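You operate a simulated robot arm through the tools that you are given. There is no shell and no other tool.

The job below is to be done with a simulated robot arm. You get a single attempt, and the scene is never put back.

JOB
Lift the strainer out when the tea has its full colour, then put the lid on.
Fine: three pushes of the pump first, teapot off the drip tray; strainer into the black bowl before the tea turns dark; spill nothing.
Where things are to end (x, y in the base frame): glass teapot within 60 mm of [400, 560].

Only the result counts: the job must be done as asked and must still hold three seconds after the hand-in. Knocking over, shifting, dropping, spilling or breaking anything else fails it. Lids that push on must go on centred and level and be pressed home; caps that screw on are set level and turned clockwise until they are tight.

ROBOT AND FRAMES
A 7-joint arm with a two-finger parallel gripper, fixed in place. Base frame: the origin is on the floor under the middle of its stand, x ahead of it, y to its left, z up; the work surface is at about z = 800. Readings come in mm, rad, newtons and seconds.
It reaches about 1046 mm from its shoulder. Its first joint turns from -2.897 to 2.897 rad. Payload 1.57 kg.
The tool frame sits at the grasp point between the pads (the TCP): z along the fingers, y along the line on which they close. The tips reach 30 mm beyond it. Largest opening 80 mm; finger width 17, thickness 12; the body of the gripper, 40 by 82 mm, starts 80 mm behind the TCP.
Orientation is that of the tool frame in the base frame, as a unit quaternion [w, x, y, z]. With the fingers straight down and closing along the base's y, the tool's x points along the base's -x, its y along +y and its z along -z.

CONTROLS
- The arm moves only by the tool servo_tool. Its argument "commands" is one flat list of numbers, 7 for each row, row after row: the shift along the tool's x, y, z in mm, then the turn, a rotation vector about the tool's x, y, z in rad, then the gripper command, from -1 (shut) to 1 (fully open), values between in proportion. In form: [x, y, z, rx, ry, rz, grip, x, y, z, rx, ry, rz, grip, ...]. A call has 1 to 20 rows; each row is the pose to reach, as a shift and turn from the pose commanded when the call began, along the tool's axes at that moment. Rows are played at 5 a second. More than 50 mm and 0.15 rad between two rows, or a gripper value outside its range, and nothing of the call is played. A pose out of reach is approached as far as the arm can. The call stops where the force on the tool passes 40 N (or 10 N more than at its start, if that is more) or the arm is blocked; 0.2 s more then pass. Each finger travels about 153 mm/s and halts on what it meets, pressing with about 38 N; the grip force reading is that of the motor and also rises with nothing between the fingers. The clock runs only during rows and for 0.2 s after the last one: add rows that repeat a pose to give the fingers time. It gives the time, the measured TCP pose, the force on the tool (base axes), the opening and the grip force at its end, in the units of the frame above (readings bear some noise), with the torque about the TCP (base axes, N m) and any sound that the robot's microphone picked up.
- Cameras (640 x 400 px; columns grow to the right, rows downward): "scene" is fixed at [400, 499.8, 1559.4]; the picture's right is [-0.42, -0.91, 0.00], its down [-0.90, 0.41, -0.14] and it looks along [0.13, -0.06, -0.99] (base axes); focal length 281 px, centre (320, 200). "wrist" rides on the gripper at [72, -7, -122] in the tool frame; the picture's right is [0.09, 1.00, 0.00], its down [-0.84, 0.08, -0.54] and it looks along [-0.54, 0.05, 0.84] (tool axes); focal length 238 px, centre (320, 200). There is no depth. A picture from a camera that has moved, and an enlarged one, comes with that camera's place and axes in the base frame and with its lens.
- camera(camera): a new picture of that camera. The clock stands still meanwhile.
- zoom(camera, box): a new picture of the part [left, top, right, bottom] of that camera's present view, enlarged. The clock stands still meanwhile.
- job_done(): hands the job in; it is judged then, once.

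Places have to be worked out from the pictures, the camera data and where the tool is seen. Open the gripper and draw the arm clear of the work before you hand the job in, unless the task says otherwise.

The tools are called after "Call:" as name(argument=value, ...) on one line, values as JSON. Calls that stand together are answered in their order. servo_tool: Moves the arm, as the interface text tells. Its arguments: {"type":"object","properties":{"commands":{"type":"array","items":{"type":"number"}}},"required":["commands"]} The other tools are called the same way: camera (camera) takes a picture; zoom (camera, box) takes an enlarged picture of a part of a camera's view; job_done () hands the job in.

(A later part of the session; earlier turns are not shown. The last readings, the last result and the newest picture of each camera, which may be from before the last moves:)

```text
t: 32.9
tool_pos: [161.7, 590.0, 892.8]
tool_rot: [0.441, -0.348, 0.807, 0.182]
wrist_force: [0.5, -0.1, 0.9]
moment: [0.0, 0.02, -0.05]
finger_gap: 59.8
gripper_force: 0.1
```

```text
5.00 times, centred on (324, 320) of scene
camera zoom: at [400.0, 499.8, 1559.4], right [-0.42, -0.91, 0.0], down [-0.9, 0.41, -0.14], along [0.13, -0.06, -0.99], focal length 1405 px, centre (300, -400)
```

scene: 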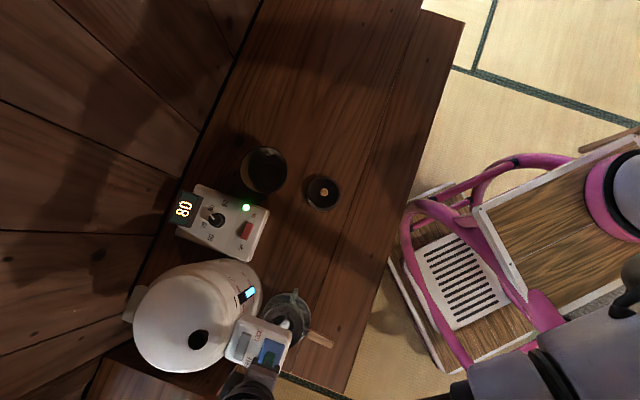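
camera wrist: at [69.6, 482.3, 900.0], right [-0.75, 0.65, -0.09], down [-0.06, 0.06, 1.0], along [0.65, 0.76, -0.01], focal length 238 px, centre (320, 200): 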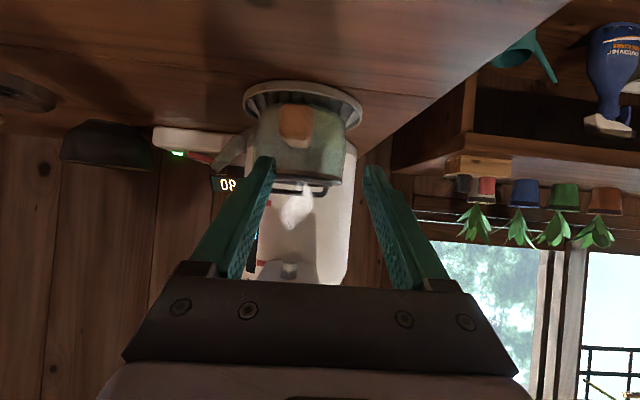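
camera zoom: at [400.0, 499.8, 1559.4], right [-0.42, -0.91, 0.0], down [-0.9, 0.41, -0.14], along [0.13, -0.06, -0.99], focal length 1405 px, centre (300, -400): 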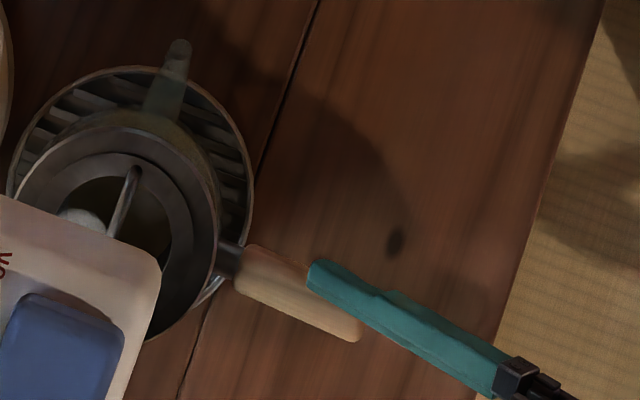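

The measured pose is about 20 mm short in x of what I commanded. I'll nudge +x in small steps while holding height to see whether the arm follows.

Call:
servo_tool(commands=[-2, -3.5, 3, 0, 0, 0, 0.5, -4, -7, 6, 0, 0, 0, 0.5, -4, -7, 6, 0, 0, 0, 0.5])

```text
t: 33.7
tool_pos: [171.4, 588.9, 892.2]
tool_rot: [0.442, -0.347, 0.807, 0.181]
wrist_force: [0.1, -0.2, -0.4]
moment: [0.02, 0.02, -0.03]
finger_gap: 60.1
gripper_force: 0.1
```

It follows the nudge, so I correct with measured offsets: move about (+11, +3) and down 22 mm, then check visually.

Call:
servo_tool(commands=[6.6, -2.6, 10.1, 0, 0, 0, 0.5, 13.2, -5.2, 20.3, 0, 0, 0, 0.5, 13.2, -5.2, 20.3, 0, 0, 0, 0.5])

Call:
camera(camera="wrist")

Call:
zoom(camera="scene", box=[260, 280, 388, 360])

Call:
zoom(camera="wrist", box=[220, 40, 420, 200])

```text
t: 34.5
tool_pos: [184.0, 592.7, 870.3]
tool_rot: [0.441, -0.347, 0.807, 0.182]
wrist_force: [0.2, 0.0, 0.6]
moment: [-0.01, 0.0, -0.01]
finger_gap: 60.1
gripper_force: 0.0
```

```text
taken
camera wrist: at [90.5, 485.5, 878.3], right [-0.75, 0.65, -0.09], down [-0.06, 0.06, 1.0], along [0.66, 0.76, -0.01], focal length 238 px, centre (320, 200)
```

wrist: 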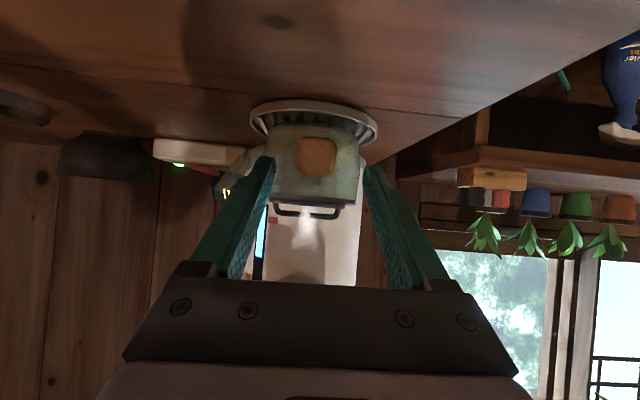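

```text
5.00 times, centred on (324, 320) of scene
camera zoom: at [400.0, 499.8, 1559.4], right [-0.42, -0.91, 0.0], down [-0.9, 0.41, -0.14], along [0.13, -0.06, -0.99], focal length 1405 px, centre (300, -400)
```

zoom: 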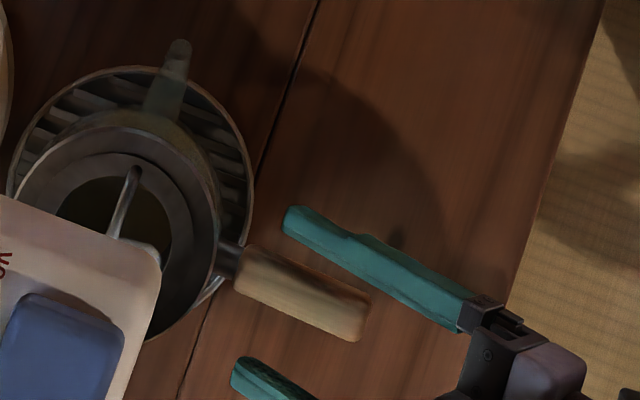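

```text
2.50 times, centred on (320, 120) of wrist
camera zoom: at [90.5, 485.5, 878.3], right [-0.75, 0.65, -0.09], down [-0.06, 0.06, 1.0], along [0.66, 0.76, -0.01], focal length 596 px, centre (320, 400)
```

zoom: 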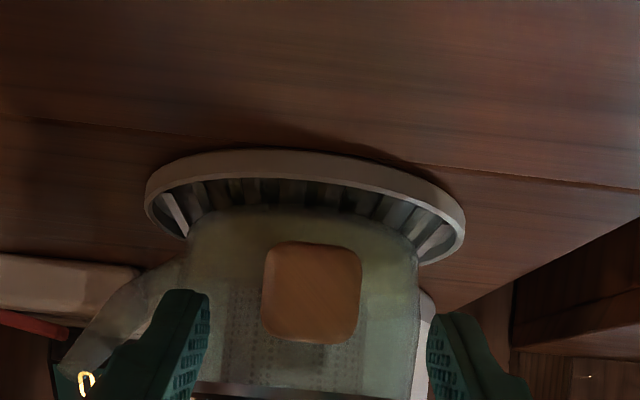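

The handle sits centred between the fingers within about 4 mm. I shift over, descend to z≈853 and close on the handle.

Call:
servo_tool(commands=[5, -3.8, 3.2, 0, 0, 0, 0.5, 10, -3.8, 6.4, 0, 0, 0, 0.5, 14.8, -3.8, 9.5, 0, 0, 0, 0.5, 14.8, -3.8, 9.5, 0, 0, 0, 0, 14.8, -3.8, 9.5, 0, 0, 0, -0.4, 14.8, -3.8, 9.5, 0, 0, 0, -1, 14.8, -3.8, 9.5, 0, 0, 0, -1])

Call:
zoom(camera="wrist", box=[220, 40, 420, 200])

Call:
zoom(camera="scene", box=[260, 280, 388, 360])

```text
t: 36.1
tool_pos: [186.0, 590.4, 852.2]
tool_rot: [0.442, -0.348, 0.807, 0.182]
wrist_force: [-0.4, -0.1, 1.0]
moment: [0.24, 0.11, -0.07]
finger_gap: 19.9
gripper_force: 34.1
```

```text
2.50 times, centred on (320, 120) of wrist
camera zoom: at [93.5, 483.3, 860.0], right [-0.75, 0.65, -0.09], down [-0.06, 0.06, 1.0], along [0.66, 0.76, -0.01], focal length 596 px, centre (320, 400)
```

zoom: 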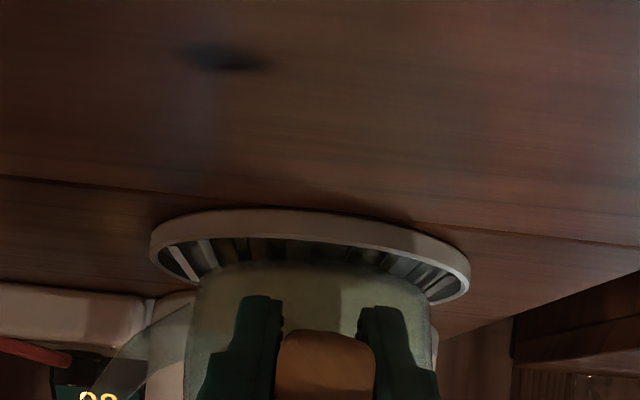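

```text
5.00 times, centred on (324, 320) of scene
camera zoom: at [400.0, 499.8, 1559.4], right [-0.42, -0.91, 0.0], down [-0.9, 0.41, -0.14], along [0.13, -0.06, -0.99], focal length 1405 px, centre (300, -400)
```

zoom: 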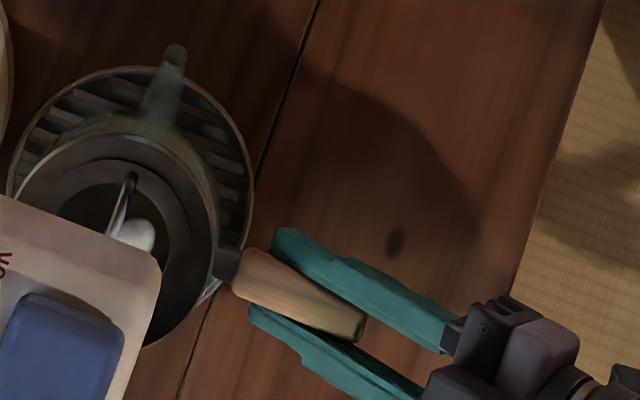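

Gripped with a 19.9 mm gap and 34 N. I lift 10 mm gently and check the load and tilt.

Call:
servo_tool(commands=[-2.1, 0, -1.3, 0, 0, 0, -1, -4.2, 0, -2.7, 0, 0, 0, -1, -6.3, -0.1, -4, 0, 0, 0, -1, -8.4, -0.1, -5.4, 0, 0, 0, -1, -8.4, -0.1, -5.4, 0, 0, 0, -1])

Call:
camera(camera="wrist")

Call:
zoom(camera="wrist", box=[220, 100, 420, 260])

Call:
zoom(camera="scene", box=[260, 280, 388, 360])

```text
t: 37.3
tool_pos: [188.1, 590.1, 862.5]
tool_rot: [0.441, -0.348, 0.807, 0.183]
wrist_force: [1.2, -0.9, 1.4]
moment: [0.31, 0.03, -0.11]
finger_gap: 19.5
gripper_force: 33.9
```

```text
taken
camera wrist: at [94.8, 482.9, 870.4], right [-0.75, 0.65, -0.09], down [-0.06, 0.06, 1.0], along [0.66, 0.75, -0.01], focal length 238 px, centre (320, 200)
```

wrist: 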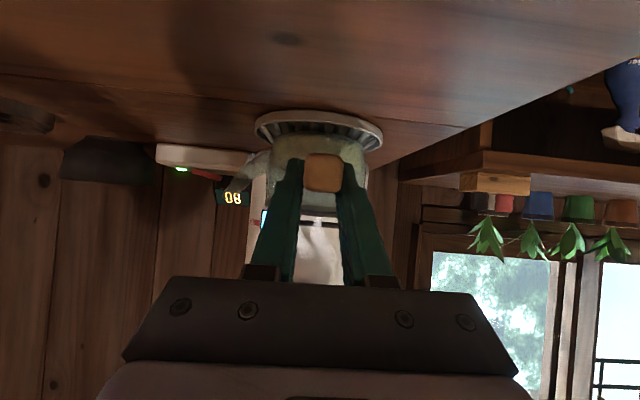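

```text
2.50 times, centred on (320, 180) of wrist
camera zoom: at [94.8, 482.9, 870.4], right [-0.75, 0.65, -0.09], down [-0.06, 0.06, 1.0], along [0.66, 0.75, -0.01], focal length 596 px, centre (320, 250)
```

zoom: 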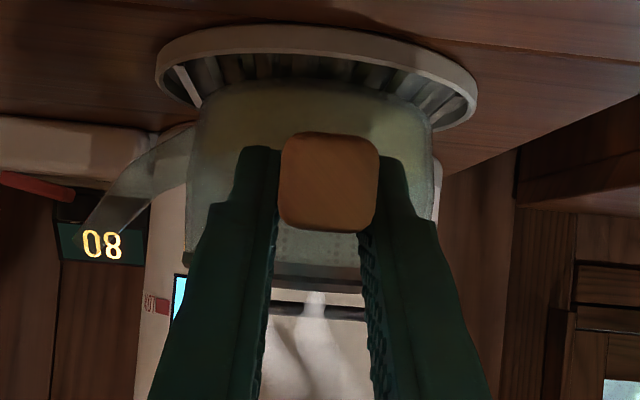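

```text
5.00 times, centred on (324, 320) of scene
camera zoom: at [400.0, 499.8, 1559.4], right [-0.42, -0.91, 0.0], down [-0.9, 0.41, -0.14], along [0.13, -0.06, -0.99], focal length 1405 px, centre (300, -400)
```

zoom: 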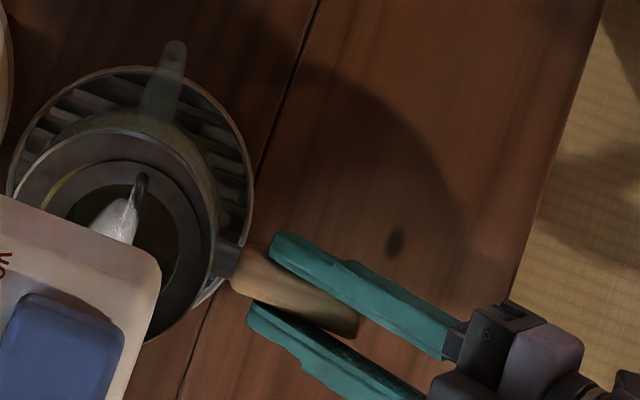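

The picture shows the handle stayed at the same height while the gripper slid up along it, so that grip didn't hold. I look closer at the contact before deciding.

Call:
zoom(camera="wrist", box=[270, 130, 380, 200])

Call:
zoom(camera="scene", box=[256, 300, 352, 360])

```text
5.71 times, centred on (325, 165) of wrist
camera zoom: at [94.8, 482.9, 870.4], right [-0.75, 0.65, -0.09], down [-0.06, 0.06, 1.0], along [0.66, 0.75, -0.01], focal length 1362 px, centre (291, 400)
```

zoom: 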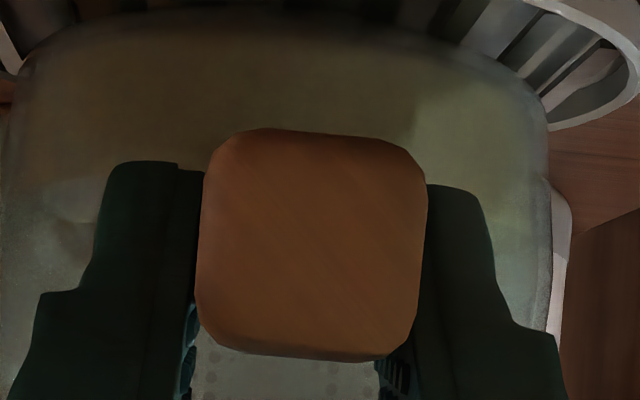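

```text
6.67 times, centred on (304, 330) of scene
camera zoom: at [400.0, 499.8, 1559.4], right [-0.42, -0.91, 0.0], down [-0.9, 0.41, -0.14], along [0.13, -0.06, -0.99], focal length 1873 px, centre (427, -667)
```

zoom: 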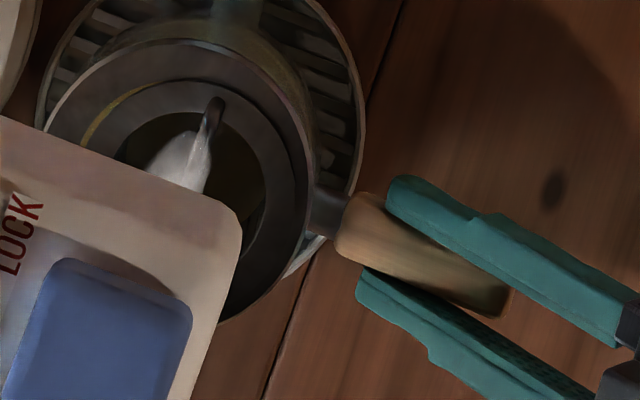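

Both pads touch the handle's sides but it slid. I lower 12 mm with the fingers still shut to feel how much friction there is.

Call:
servo_tool(commands=[2.5, 0, 1.6, 0, 0, 0, -1, 5, 0.1, 3.2, 0, 0, 0, -1, 7.6, 0.1, 4.8, 0, 0, 0, -1, 10.1, 0.1, 6.5, 0, 0, 0, -1])

Call:
zoom(camera="wrist", box=[220, 100, 420, 260])

Call:
zoom(camera="scene", box=[260, 280, 388, 360])

```text
t: 38.3
tool_pos: [186.1, 589.8, 851.1]
tool_rot: [0.441, -0.348, 0.807, 0.182]
wrist_force: [-5.2, -4.1, 17.6]
moment: [0.46, -0.4, 0.01]
finger_gap: 19.7
gripper_force: 33.5
```

```text
2.50 times, centred on (320, 180) of wrist
camera zoom: at [93.3, 482.6, 858.0], right [-0.75, 0.65, -0.09], down [-0.06, 0.06, 1.0], along [0.65, 0.76, -0.01], focal length 596 px, centre (320, 250)
```

zoom: 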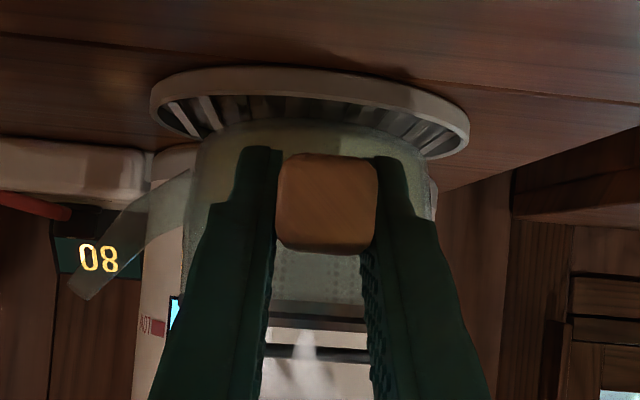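

```text
5.00 times, centred on (324, 320) of scene
camera zoom: at [400.0, 499.8, 1559.4], right [-0.42, -0.91, 0.0], down [-0.9, 0.41, -0.14], along [0.13, -0.06, -0.99], focal length 1405 px, centre (300, -400)
```

zoom: 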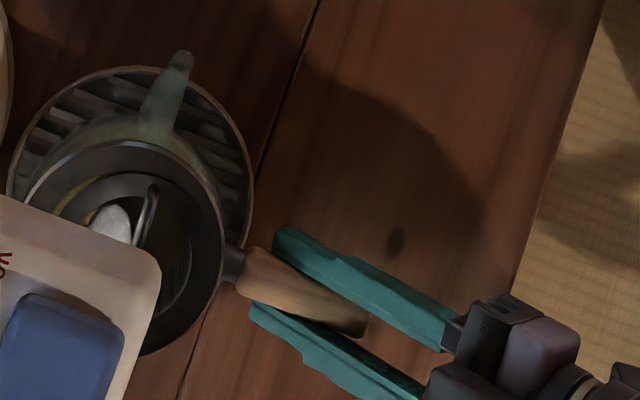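

Pushing down tilted the pot slightly (17.6 N), so there is friction. I bring the gripper straight back up to the neutral height so the pot sits flat, and read again.

Call:
servo_tool(commands=[-2.5, 0, -1.6, 0, 0, 0, -1, -4.2, 0, -2.7, 0, 0, 0, -1])

Call:
zoom(camera="wrist", box=[220, 100, 420, 260])

Call:
zoom(camera="scene", box=[260, 280, 388, 360])

```text
t: 38.9
tool_pos: [186.9, 589.9, 853.3]
tool_rot: [0.441, -0.348, 0.807, 0.181]
wrist_force: [0.3, 0.9, -5.4]
moment: [-0.29, 0.3, 0.01]
finger_gap: 19.9
gripper_force: 33.5
```

```text
2.50 times, centred on (320, 180) of wrist
camera zoom: at [94.8, 482.6, 861.4], right [-0.75, 0.65, -0.09], down [-0.06, 0.07, 1.0], along [0.66, 0.76, -0.01], focal length 596 px, centre (320, 250)
```

zoom: 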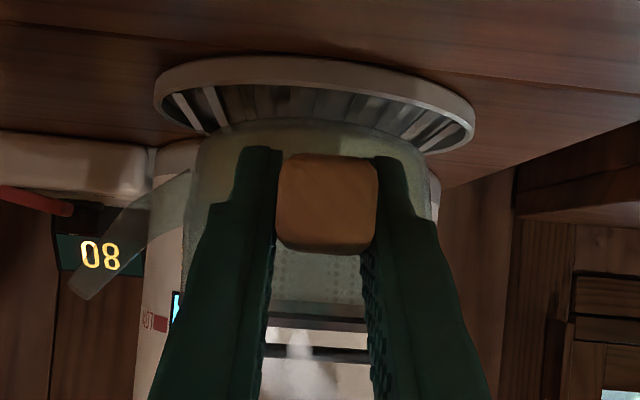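

```text
5.00 times, centred on (324, 320) of scene
camera zoom: at [400.0, 499.8, 1559.4], right [-0.42, -0.91, 0.0], down [-0.9, 0.41, -0.14], along [0.13, -0.06, -0.99], focal length 1405 px, centre (300, -400)
```

zoom: 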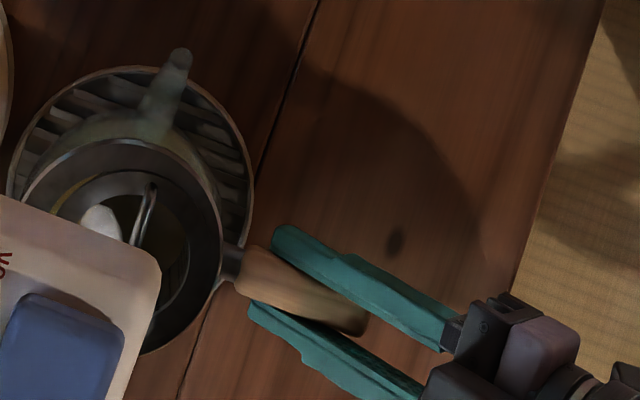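

The tool now carries 5.4 N and the handle follows it. I need to see whether the pot is level or tilted, so I zoom in on the rim and base.

Call:
camera(camera="wrist")

Call:
zoom(camera="wrist", box=[240, 110, 400, 210])

Call:
zoom(camera="wrist", box=[300, 200, 380, 260])

Call:
zoom(camera="scene", box=[256, 285, 336, 350])

```text
taken
camera wrist: at [94.8, 482.6, 861.4], right [-0.75, 0.65, -0.09], down [-0.06, 0.07, 1.0], along [0.66, 0.76, -0.01], focal length 238 px, centre (320, 200)
```

wrist: 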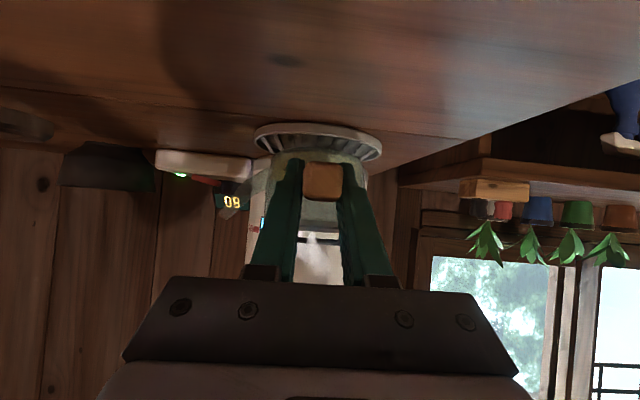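

```text
4.00 times, centred on (320, 160) of wrist
camera zoom: at [94.8, 482.6, 861.4], right [-0.75, 0.65, -0.09], down [-0.06, 0.07, 1.0], along [0.66, 0.76, -0.01], focal length 953 px, centre (320, 360)
```

zoom: 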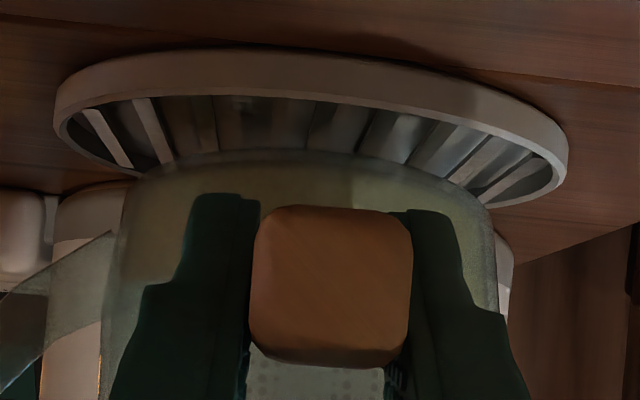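

```text
6.67 times, centred on (340, 230) of wrist
camera zoom: at [94.8, 482.6, 861.4], right [-0.75, 0.65, -0.09], down [-0.06, 0.07, 1.0], along [0.66, 0.76, -0.01], focal length 1589 px, centre (187, 0)
```

zoom: 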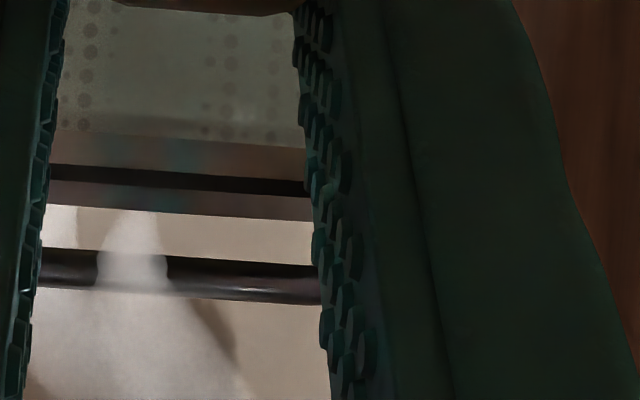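

```text
6.15 times, centred on (296, 318) of scene
camera zoom: at [400.0, 499.8, 1559.4], right [-0.42, -0.91, 0.0], down [-0.9, 0.41, -0.14], along [0.13, -0.06, -0.99], focal length 1729 px, centre (468, -523)
```

zoom: 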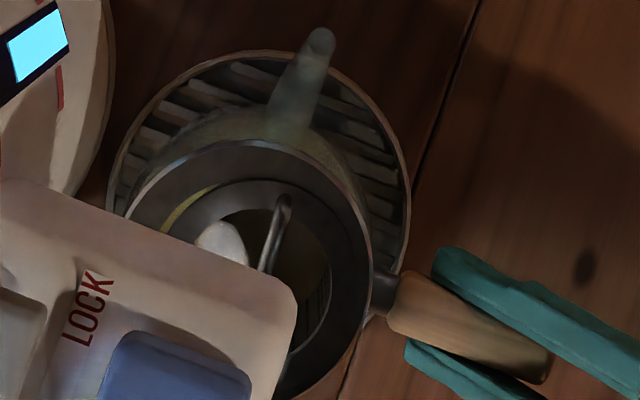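

The pot seems held but tilted a few degrees handle-down. I raise 5 mm, pitch the fingers down 0.08 rad to level it, and hold briefly to see whether the grip is stable.

Call:
servo_tool(commands=[-2.1, 0, -1.4, 0, 0.02, 0, -1, -4.2, 0, -2.7, 0, 0.04, 0, -1, -4.2, 0, -2.7, 0, 0.06, 0, -1, -4.2, 0, -2.7, 0, 0.08, 0, -1, -4.2, 0, -2.7, 0, 0.08, 0, -1])

Call:
zoom(camera="wrist", box=[220, 100, 420, 260])

Call:
zoom(camera="scene", box=[256, 285, 336, 350])

```text
t: 40.1
tool_pos: [187.4, 590.5, 860.1]
tool_rot: [0.409, -0.354, 0.824, 0.167]
wrist_force: [0.2, -0.4, -6.2]
moment: [-0.28, 0.34, 0.01]
finger_gap: 19.7
gripper_force: 33.4
```

```text
2.50 times, centred on (320, 180) of wrist
camera zoom: at [95.3, 483.9, 879.4], right [-0.76, 0.65, -0.09], down [-0.01, 0.12, 0.99], along [0.65, 0.75, -0.09], focal length 596 px, centre (320, 250)
```

zoom: 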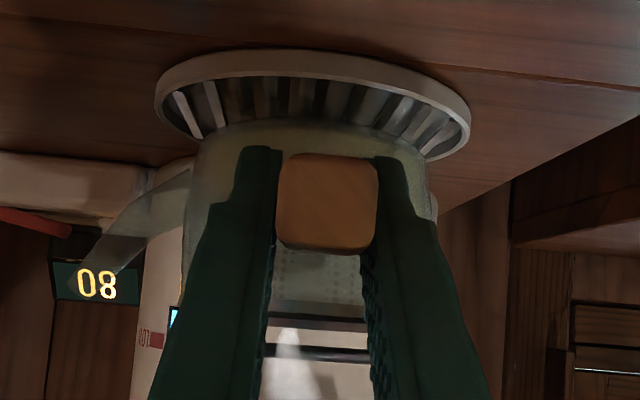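

```text
6.15 times, centred on (296, 318) of scene
camera zoom: at [400.0, 499.8, 1559.4], right [-0.42, -0.91, 0.0], down [-0.9, 0.41, -0.14], along [0.13, -0.06, -0.99], focal length 1729 px, centre (468, -523)
```

zoom: 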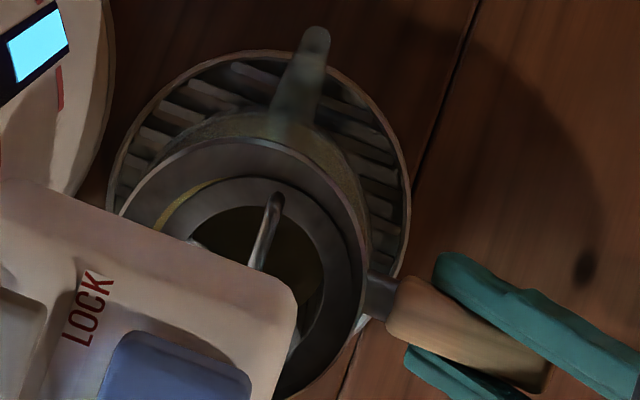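

The pot is now free in the air (6.2 N, steady), nearly level, and turns with the tool. I lift another 22 mm, level a touch more, and move it clear of the tray away from the boiler.

Call:
servo_tool(commands=[-8.7, -0.15, -6.7, 0, 0.02, 0, -1, -17.4, -0.3, -13.4, 0, 0.04, 0, -1, -15, -13.2, -16.3, 0, 0.04, 0, -1, -12.5, -26.1, -19.2, 0, 0.04, 0, -1, -10.1, -39, -22.1, 0, 0.04, 0, -1, -7.6, -51.9, -24.9, 0, 0.04, 0, -1, -5.2, -64.8, -27.8, 0, 0.04, 0, -1, -2.7, -77.7, -30.7, 0, 0.04, 0, -1])

Call:
camera(camera="wrist")

Call:
camera(camera="scene")

```text
t: 41.9
tool_pos: [225.8, 521.2, 882.2]
tool_rot: [0.392, -0.358, 0.832, 0.16]
wrist_force: [-0.1, 0.5, -5.2]
moment: [-0.29, 0.32, 0.01]
finger_gap: 19.8
gripper_force: 33.9
```

```text
taken
camera wrist: at [134.7, 414.7, 906.9], right [-0.76, 0.65, -0.08], down [0.02, 0.15, 0.99], along [0.65, 0.75, -0.13], focal length 238 px, centre (320, 200)
```

wrist: 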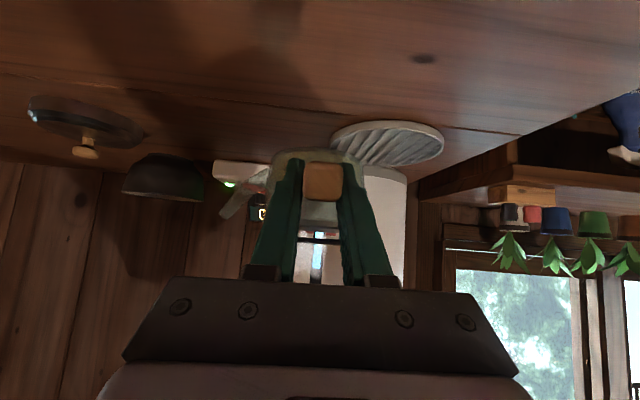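

```text
taken
```

scene: 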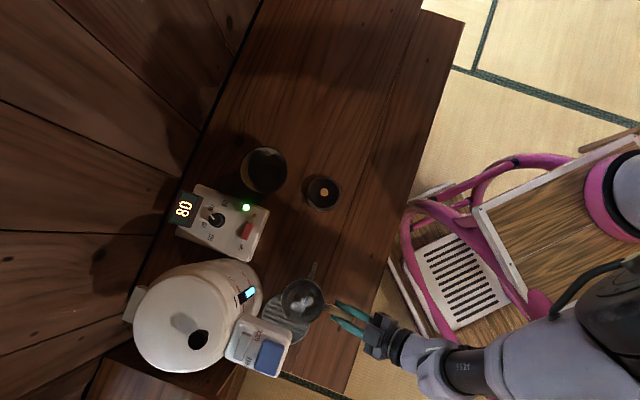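

The pot is off the tray and carried steadily. I check its level and colour, then continue to the target.

Call:
zoom(camera="scene", box=[256, 250, 352, 330])

Call:
zoom(camera="wrist", box=[210, 120, 430, 260])

```text
5.00 times, centred on (304, 290) of scene
camera zoom: at [400.0, 499.8, 1559.4], right [-0.42, -0.91, 0.0], down [-0.9, 0.41, -0.14], along [0.13, -0.06, -0.99], focal length 1405 px, centre (400, -250)
```

zoom: 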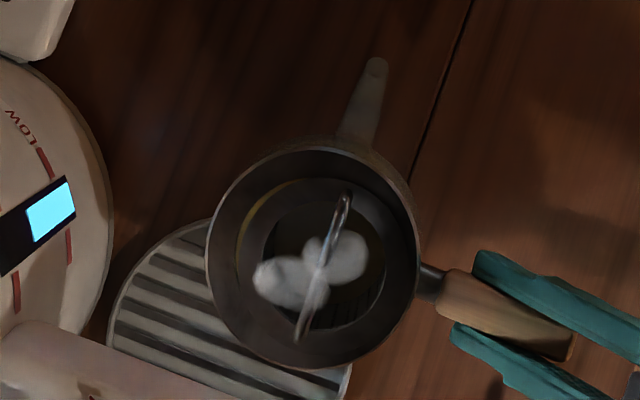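

```text
2.86 times, centred on (320, 190) of wrist
camera zoom: at [134.7, 414.7, 906.9], right [-0.76, 0.65, -0.08], down [0.02, 0.15, 0.99], along [0.65, 0.75, -0.13], focal length 681 px, centre (320, 229)
```

zoom: 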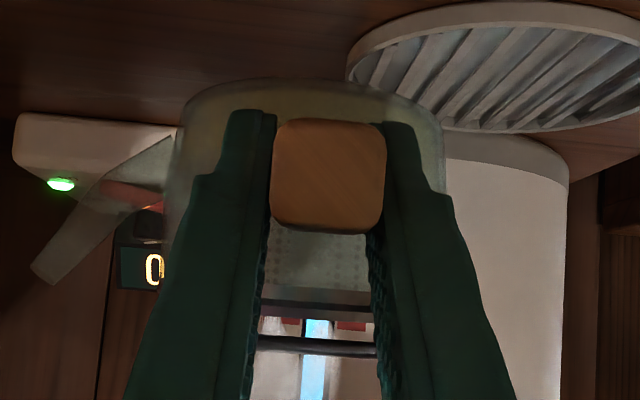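

Readings and pictures agree: the pot centre is at about (295, 590). I carry it on to about (390, 553), lowering 15 mm on the way.

Call:
servo_tool(commands=[-3, -11.8, 3.9, 0, 0, 0, -1, -6, -23.7, 7.8, 0, 0, 0, -1, -9, -35.5, 11.6, 0, 0, 0, -1, -12, -47.3, 15.5, 0, 0, 0, -1, -12.2, -59.1, 21.8, 0, 0, 0, -1, -12.3, -70.8, 28.1, 0, 0, 0, -1, -12.4, -82.6, 34.4, 0, 0, 0, -1, -12.6, -94.4, 40.6, 0, 0, 0, -1])

Call:
zoom(camera="wrist", box=[208, 120, 432, 260])

Call:
zoom(camera="scene", box=[240, 190, 400, 290])

```text
t: 43.7
tool_pos: [323.5, 484.1, 868.5]
tool_rot: [0.392, -0.358, 0.832, 0.16]
wrist_force: [-0.9, -0.2, -5.1]
moment: [-0.32, 0.28, -0.01]
finger_gap: 20.0
gripper_force: 33.6
```

```text
2.86 times, centred on (320, 190) of wrist
camera zoom: at [232.1, 377.8, 892.7], right [-0.76, 0.65, -0.08], down [0.02, 0.15, 0.99], along [0.65, 0.75, -0.13], focal length 681 px, centre (320, 229)
```

zoom: 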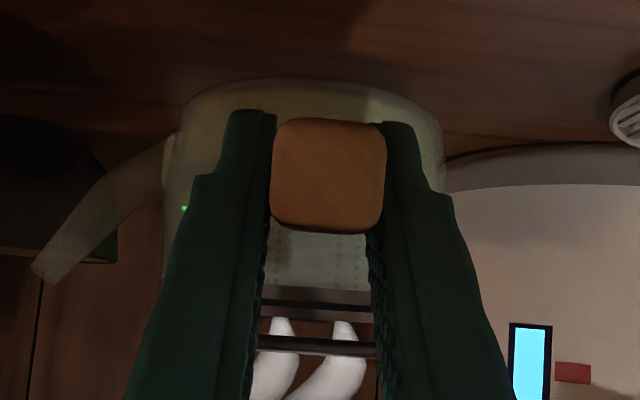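

```text
4.00 times, centred on (320, 240) of scene
camera zoom: at [400.0, 499.8, 1559.4], right [-0.42, -0.91, 0.0], down [-0.9, 0.41, -0.14], along [0.13, -0.06, -0.99], focal length 1124 px, centre (320, 40)
```

zoom: 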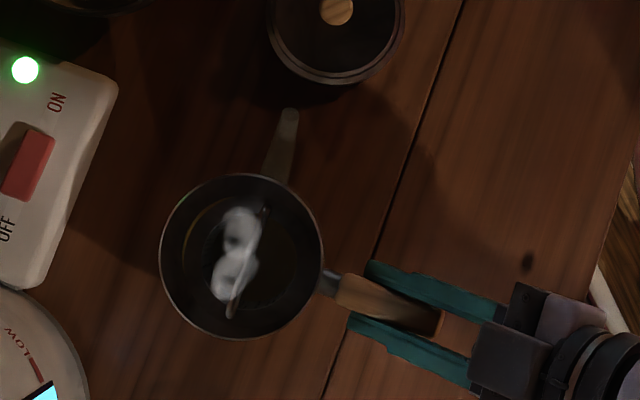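

Pot centre is at about (392, 554), within the target. I lower 14 mm gently and read the force.

Call:
servo_tool(commands=[2.7, 0.05, 2.2, 0, 0, 0, -1, 5.4, 0.1, 4.5, 0, 0, 0, -1, 8, 0.15, 6.7, 0, 0, 0, -1, 10.7, 0.2, 9, 0, 0, 0, -1])

Call:
zoom(camera="wrist", box=[208, 100, 432, 240])

Call:
zoom(camera="scene", box=[240, 190, 400, 290])

```text
t: 44.7
tool_pos: [322.4, 482.8, 853.4]
tool_rot: [0.393, -0.357, 0.832, 0.159]
wrist_force: [-0.6, -0.2, -4.9]
moment: [-0.35, 0.36, 0.0]
finger_gap: 20.0
gripper_force: 33.6
```

```text
2.86 times, centred on (320, 170) of wrist
camera zoom: at [231.2, 377.2, 877.7], right [-0.76, 0.65, -0.08], down [0.02, 0.15, 0.99], along [0.65, 0.75, -0.13], focal length 681 px, centre (320, 286)
```

zoom: 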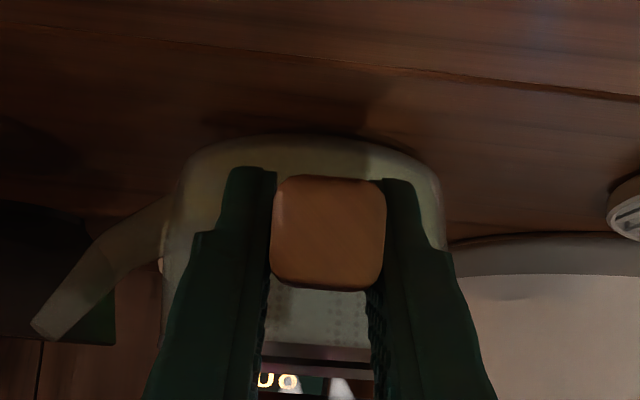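

```text
4.00 times, centred on (320, 240) of scene
camera zoom: at [400.0, 499.8, 1559.4], right [-0.42, -0.91, 0.0], down [-0.9, 0.41, -0.14], along [0.13, -0.06, -0.99], focal length 1124 px, centre (320, 40)
```

zoom: 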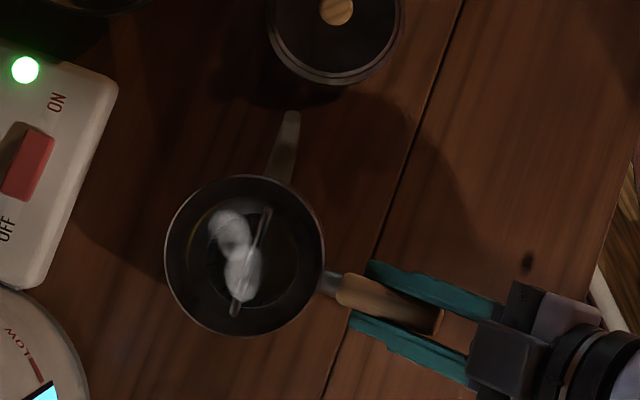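

Still hanging, with the shadow close under the base. I lower in 2 mm steps until the load drops.

Call:
servo_tool(commands=[1.5, 0, 1.3, 0, 0, 0, -1, 3.1, 0.1, 2.6, 0, 0, 0, -1, 4.6, 0.1, 3.8, 0, 0, 0, -1])

Call:
zoom(camera="wrist", box=[208, 100, 432, 240])

```text
t: 45.5
tool_pos: [321.6, 484.7, 849.2]
tool_rot: [0.392, -0.357, 0.832, 0.161]
wrist_force: [0.8, -2.1, 6.3]
moment: [0.92, -0.58, -0.21]
finger_gap: 19.9
gripper_force: 34.0
```

```text
2.86 times, centred on (320, 170) of wrist
camera zoom: at [230.9, 378.6, 872.6], right [-0.76, 0.65, -0.08], down [0.02, 0.15, 0.99], along [0.65, 0.75, -0.12], focal length 681 px, centre (320, 286)
```

zoom: 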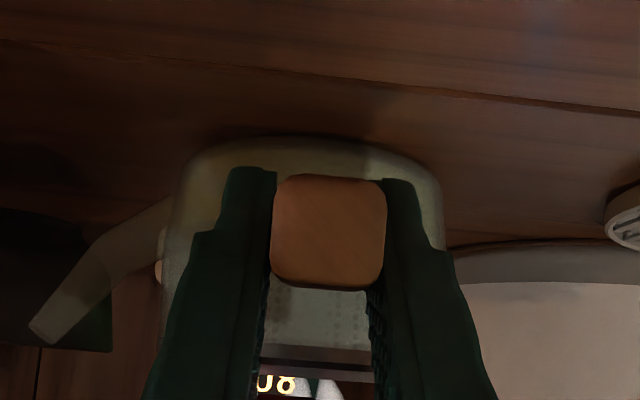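

Contact: the moment shows the far edge of the base touches first, so the pot is slightly handle-high. I rotate the handle down a little while lowering to set it flat.

Call:
servo_tool(commands=[0.8, 0, 0.6, 0, -0.01, 0, -1, 1.5, 0, 1.3, 0, -0.02, 0, -1, 2.3, 0, 1.9, 0, -0.03, 0, -1])

Call:
zoom(camera="wrist", box=[208, 100, 432, 240])

```text
t: 46.3
tool_pos: [321.0, 483.3, 845.8]
tool_rot: [0.404, -0.356, 0.826, 0.167]
wrist_force: [-8.5, -2.0, 18.5]
moment: [0.84, -0.14, 0.28]
finger_gap: 20.1
gripper_force: 34.4
```

```text
2.86 times, centred on (320, 170) of wrist
camera zoom: at [229.8, 376.6, 865.0], right [-0.76, 0.65, -0.08], down [0.0, 0.13, 0.99], along [0.65, 0.75, -0.09], focal length 681 px, centre (320, 286)
```

zoom: 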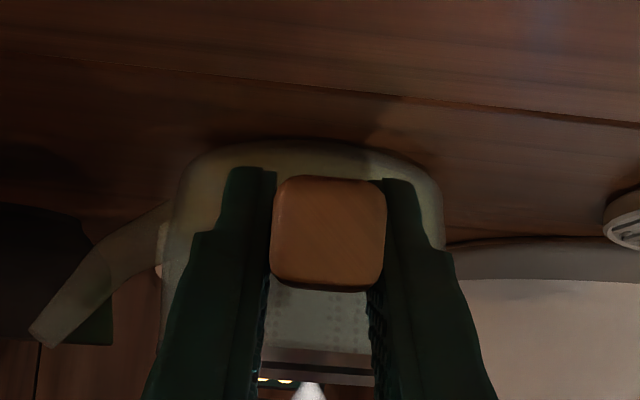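

Now the near edge carries load too, so the base is flat on the table. I ease up 1.5 mm and open the fingers.

Call:
servo_tool(commands=[-0.6, 0, -0.5, 0, 0, 0, -1, -1.2, 0, -1, 0, 0, 0, -1, -1.2, 0, -1, 0, 0, 0, -0.4, -1.2, 0, -1, 0, 0, 0, -0.2, -1.2, 0, -1, 0, 0, 0, 0.2, -1.2, 0, -1, 0, 0, 0, 0.2])

Call:
zoom(camera="wrist", box=[208, 100, 432, 240])

Call:
zoom(camera="scene", box=[240, 190, 400, 290])

```text
t: 47.7
tool_pos: [322.5, 483.5, 845.5]
tool_rot: [0.404, -0.356, 0.826, 0.165]
wrist_force: [-0.8, -0.2, 0.1]
moment: [0.02, 0.01, 0.04]
finger_gap: 47.9
gripper_force: 0.1
```

```text
2.86 times, centred on (320, 170) of wrist
camera zoom: at [230.6, 376.6, 865.7], right [-0.76, 0.65, -0.09], down [0.0, 0.13, 0.99], along [0.65, 0.75, -0.1], focal length 681 px, centre (320, 286)
```

zoom: 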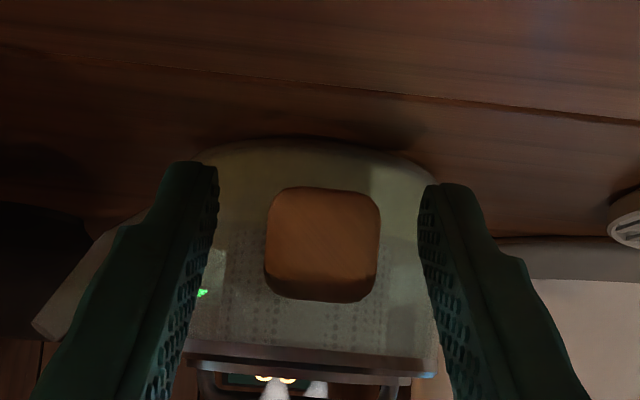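

```text
4.00 times, centred on (320, 240) of scene
camera zoom: at [400.0, 499.8, 1559.4], right [-0.42, -0.91, 0.0], down [-0.9, 0.41, -0.14], along [0.13, -0.06, -0.99], focal length 1124 px, centre (320, 40)
```

zoom: 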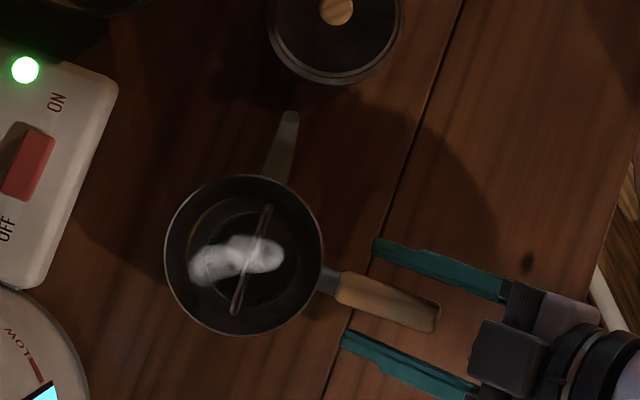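

Pot stands on the table at about (391, 555), still pale. I rise off the handle and turn the fingers to vertical in front of the pot.

Call:
servo_tool(commands=[-13.7, -0.3, -10.8, 0, 0, 0, 0.2, -27.5, -0.6, -21.7, 0, 0, 0, 0.2, -41.2, -0.8, -32.5, 0, 0, 0, 0.2, -54.9, -1.1, -43.3, 0, 0, 0, 0.2, -69, -1.5, -44.9, 0, 0.129, 0, 0.2, -83.1, -2, -46.5, 0, 0.259, 0, 0.2, -97.2, -2.4, -48.1, 0, 0.388, 0, 0.2, -111.3, -2.8, -49.7, 0, 0.517, 0, 0.2, -125.4, -3.2, -51.3, 0, 0.646, 0, 0.2, -139.5, -3.7, -52.9, 0, 0.776, 0, 0.2, -153.6, -4.1, -54.5, 0, 0.905, 0, 0.2])

Call:
camera(camera="wrist")

Call:
zoom(camera="scene", box=[240, 190, 400, 290])

```text
t: 50.1
tool_pos: [359.6, 519.4, 1001.4]
tool_rot: [0.001, -0.392, 0.92, -0.007]
wrist_force: [0.1, 0.2, 0.0]
moment: [0.02, 0.0, 0.02]
finger_gap: 48.0
gripper_force: 0.1
```

```text
taken
camera wrist: at [314.1, 463.8, 1123.8], right [-0.78, 0.62, -0.01], down [0.52, 0.66, 0.54], along [0.34, 0.41, -0.84], focal length 238 px, centre (320, 200)
```

wrist: 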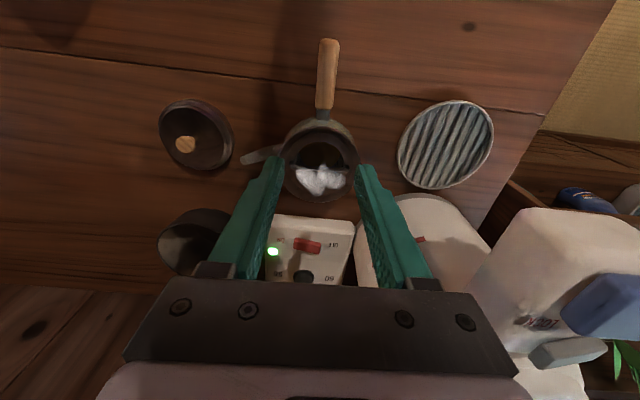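

```text
4.00 times, centred on (320, 240) of scene
camera zoom: at [400.0, 499.8, 1559.4], right [-0.42, -0.91, 0.0], down [-0.9, 0.41, -0.14], along [0.13, -0.06, -0.99], focal length 1124 px, centre (320, 40)
```

zoom: 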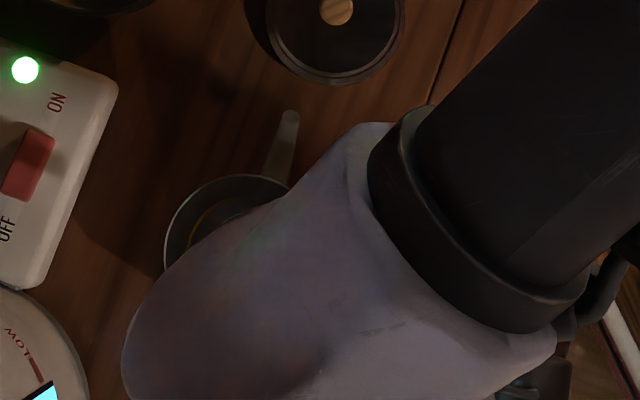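

Fingers are vertical in front of the pot. I zoom in on the strainer bar and the tea.

Call:
zoom(camera="wrist", box=[256, 120, 384, 200])

Call:
zoom(camera="wrist", box=[140, 80, 300, 180])

Call:
zoom(camera="wrist", box=[130, 180, 290, 280])

```text
5.00 times, centred on (320, 160) of wrist
camera zoom: at [314.1, 463.8, 1123.8], right [-0.78, 0.62, -0.01], down [0.52, 0.66, 0.54], along [0.34, 0.41, -0.84], focal length 1192 px, centre (320, 400)
```

zoom: 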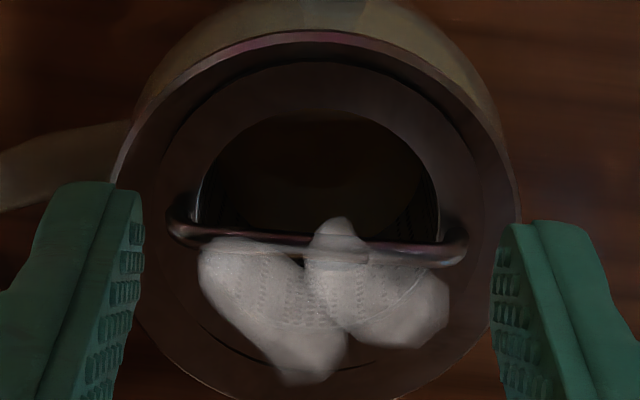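

```text
4.00 times, centred on (220, 130) of wrist
camera zoom: at [314.1, 463.8, 1123.8], right [-0.78, 0.62, -0.01], down [0.52, 0.66, 0.54], along [0.34, 0.41, -0.84], focal length 953 px, centre (720, 480)
```

zoom: 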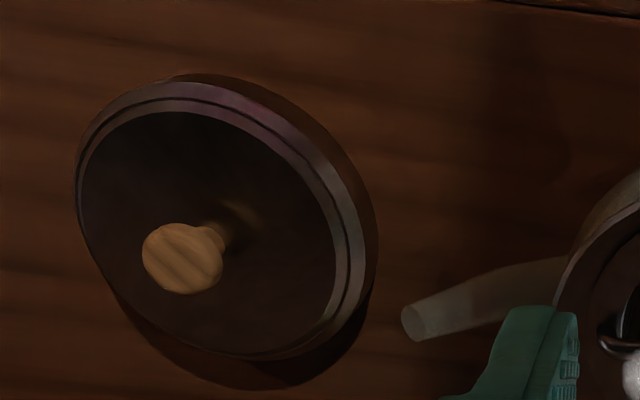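

```text
4.00 times, centred on (210, 230) of wrist
camera zoom: at [314.1, 463.8, 1123.8], right [-0.78, 0.62, -0.01], down [0.52, 0.66, 0.54], along [0.34, 0.41, -0.84], focal length 953 px, centre (760, 80)
```

zoom: 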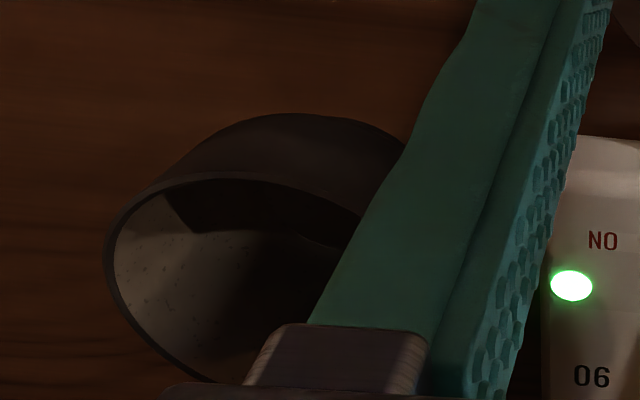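

Bar centre is at about (387, 550) lying along (-0.73, 0.68). The tea still looks light. I turn the gripper 89° to close across the bar and hover above it to watch the colour.

Call:
servo_tool(commands=[-3.7, 0.1, 0, 0, 0, 0.141, 0, -7.5, 0.3, 0, 0, 0, 0.282, 0, -11.2, 0.4, 0, 0, 0, 0.423, 0, -14.9, 0.5, 0, 0, 0, 0.564, 0, -18.7, 0.6, 0, 0, 0, 0.705, -0.2, -22.4, 0.8, 0, 0, 0, 0.846, -0.4, -26.2, 0.9, 5, 0, 0, 0.987, -0.4, -29.9, 1, 15, 0, 0, 1.128, -0.4, -33.6, 1.1, 25, 0, 0, 1.269, -0.4, -37.4, 1.3, 35, 0, 0, 1.41, -0.4, -41.1, 1.4, 39.8, 0, 0, 1.551, -0.4])

Call:
camera(camera="wrist")

Call:
camera(camera="scene")

```text
t: 52.5
tool_pos: [388.0, 550.4, 960.9]
tool_rot: [0.007, 0.365, 0.931, -0.002]
wrist_force: [-0.9, 0.1, 0.3]
moment: [0.03, 0.02, 0.01]
finger_gap: 24.0
gripper_force: 0.0
```

```text
taken
camera wrist: at [330.1, 594.5, 1083.3], right [0.61, 0.79, 0.0], down [0.66, -0.51, 0.55], along [0.44, -0.34, -0.83], focal length 238 px, centre (320, 200)
```

wrist: 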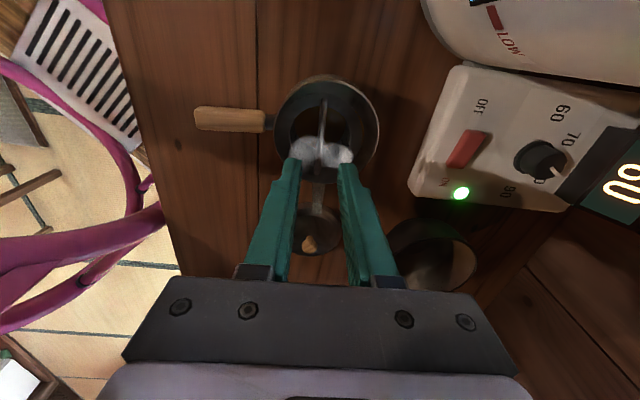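

```text
taken
```

scene: 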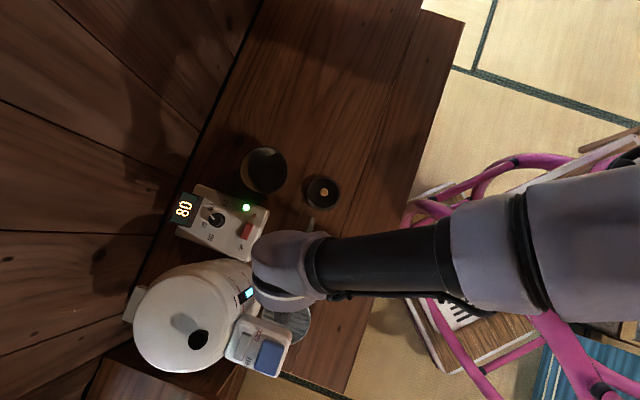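

Good: the gripper straddles the bar line. I zoom in on the pot for alignment and the tea's colour.

Call:
zoom(camera="wrist", box=[256, 60, 416, 160])

Call:
zoom(camera="wrist", box=[280, 60, 390, 130])

```text
4.00 times, centred on (336, 110) of wrist
camera zoom: at [330.1, 594.5, 1083.3], right [0.61, 0.79, 0.0], down [0.66, -0.51, 0.55], along [0.44, -0.34, -0.83], focal length 953 px, centre (256, 560)
```

zoom: 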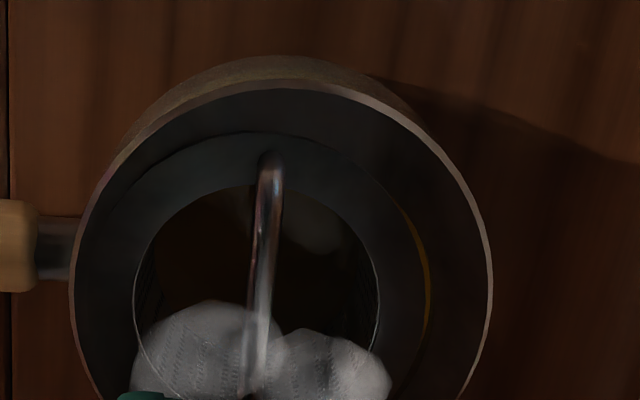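

```text
5.71 times, centred on (335, 95) of wrist
camera zoom: at [330.1, 594.5, 1083.3], right [0.61, 0.79, 0.0], down [0.66, -0.51, 0.55], along [0.44, -0.34, -0.83], focal length 1362 px, centre (234, 800)
```

zoom: 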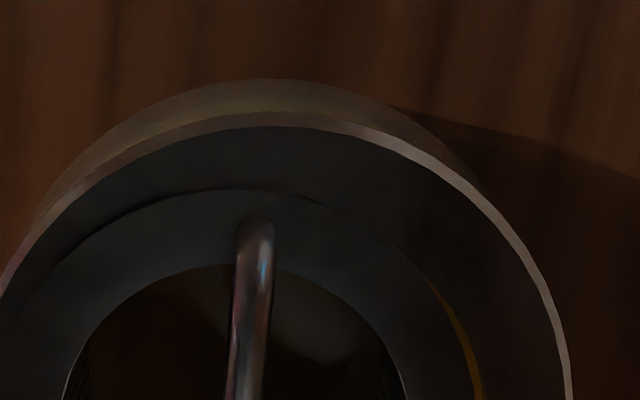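

Through the small gap beside the strainer the tea already looks golden, but I can't judge it from above. While it steeps I'll back off toward the robot to see the glass from the side.

Call:
servo_tool(commands=[-0.7, -18.6, 1.5, 0, 0, -0.141, -0.4, -1.4, -37.1, 2.9, 0, 0, -0.282, -0.4, -2.1, -55.7, 4.4, 0, 0, -0.423, -0.4, -2.8, -74.2, 5.8, 0, 0, -0.564, -0.4, -3.5, -92.8, 7.3, 0, 0, -0.705, -0.4, -4.3, -111.3, 8.7, 0, 0, -0.846, -0.4, -5, -129.9, 10.2, 0, 0, -0.987, -0.4, -5.7, -148.4, 11.6, 0, 0, -1.128, -0.4, -6.4, -167, 13.1, 0, 0, -1.269, -0.4, -7.1, -185.5, 14.5, 0, 0, -1.41, -0.4, -7.8, -204.1, 16, 0, 0, -1.551, -0.4])

Call:
camera(camera="wrist")

Call:
zoom(camera="wrist", box=[256, 70, 384, 150])

Call:
zoom(camera="scene", box=[240, 200, 368, 280])

```text
t: 54.9
tool_pos: [255.2, 395.4, 945.1]
tool_rot: [0.003, -0.393, 0.919, -0.007]
wrist_force: [0.2, -0.4, 0.2]
moment: [-0.03, 0.0, 0.01]
finger_gap: 24.2
gripper_force: 0.0
```

```text
taken
camera wrist: at [210.5, 338.8, 1067.9], right [-0.78, 0.62, -0.01], down [0.52, 0.66, 0.54], along [0.34, 0.42, -0.84], focal length 238 px, centre (320, 200)
```

wrist: 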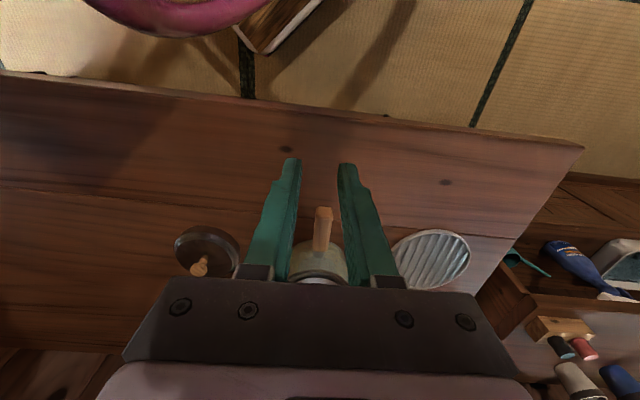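

```text
5.00 times, centred on (320, 110) of wrist
camera zoom: at [210.5, 338.8, 1067.9], right [-0.78, 0.62, -0.01], down [0.52, 0.66, 0.54], along [0.34, 0.42, -0.84], focal length 1192 px, centre (320, 650)
```

zoom: 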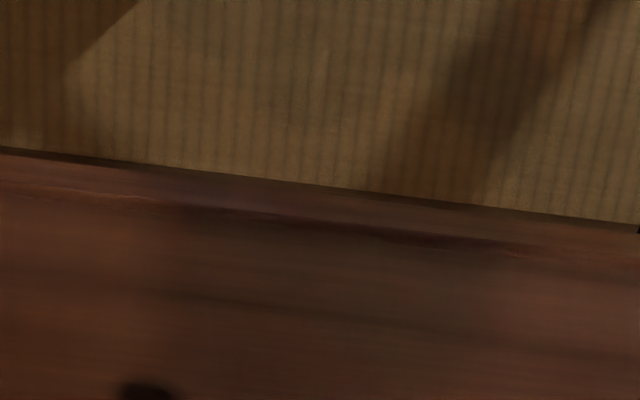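

```text
5.00 times, centred on (304, 240) of scene
camera zoom: at [400.0, 499.8, 1559.4], right [-0.42, -0.91, 0.0], down [-0.9, 0.41, -0.14], along [0.13, -0.06, -0.99], focal length 1405 px, centre (400, 0)
```

zoom: 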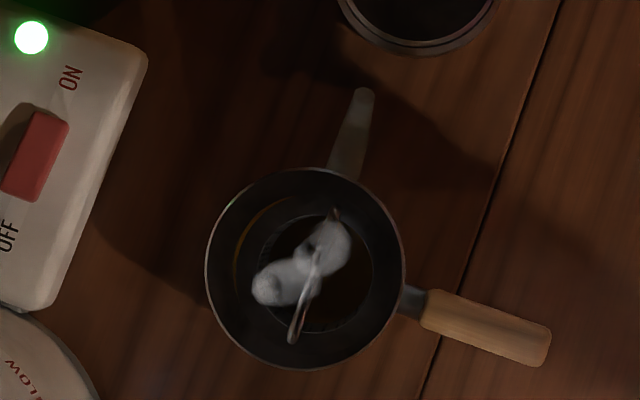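

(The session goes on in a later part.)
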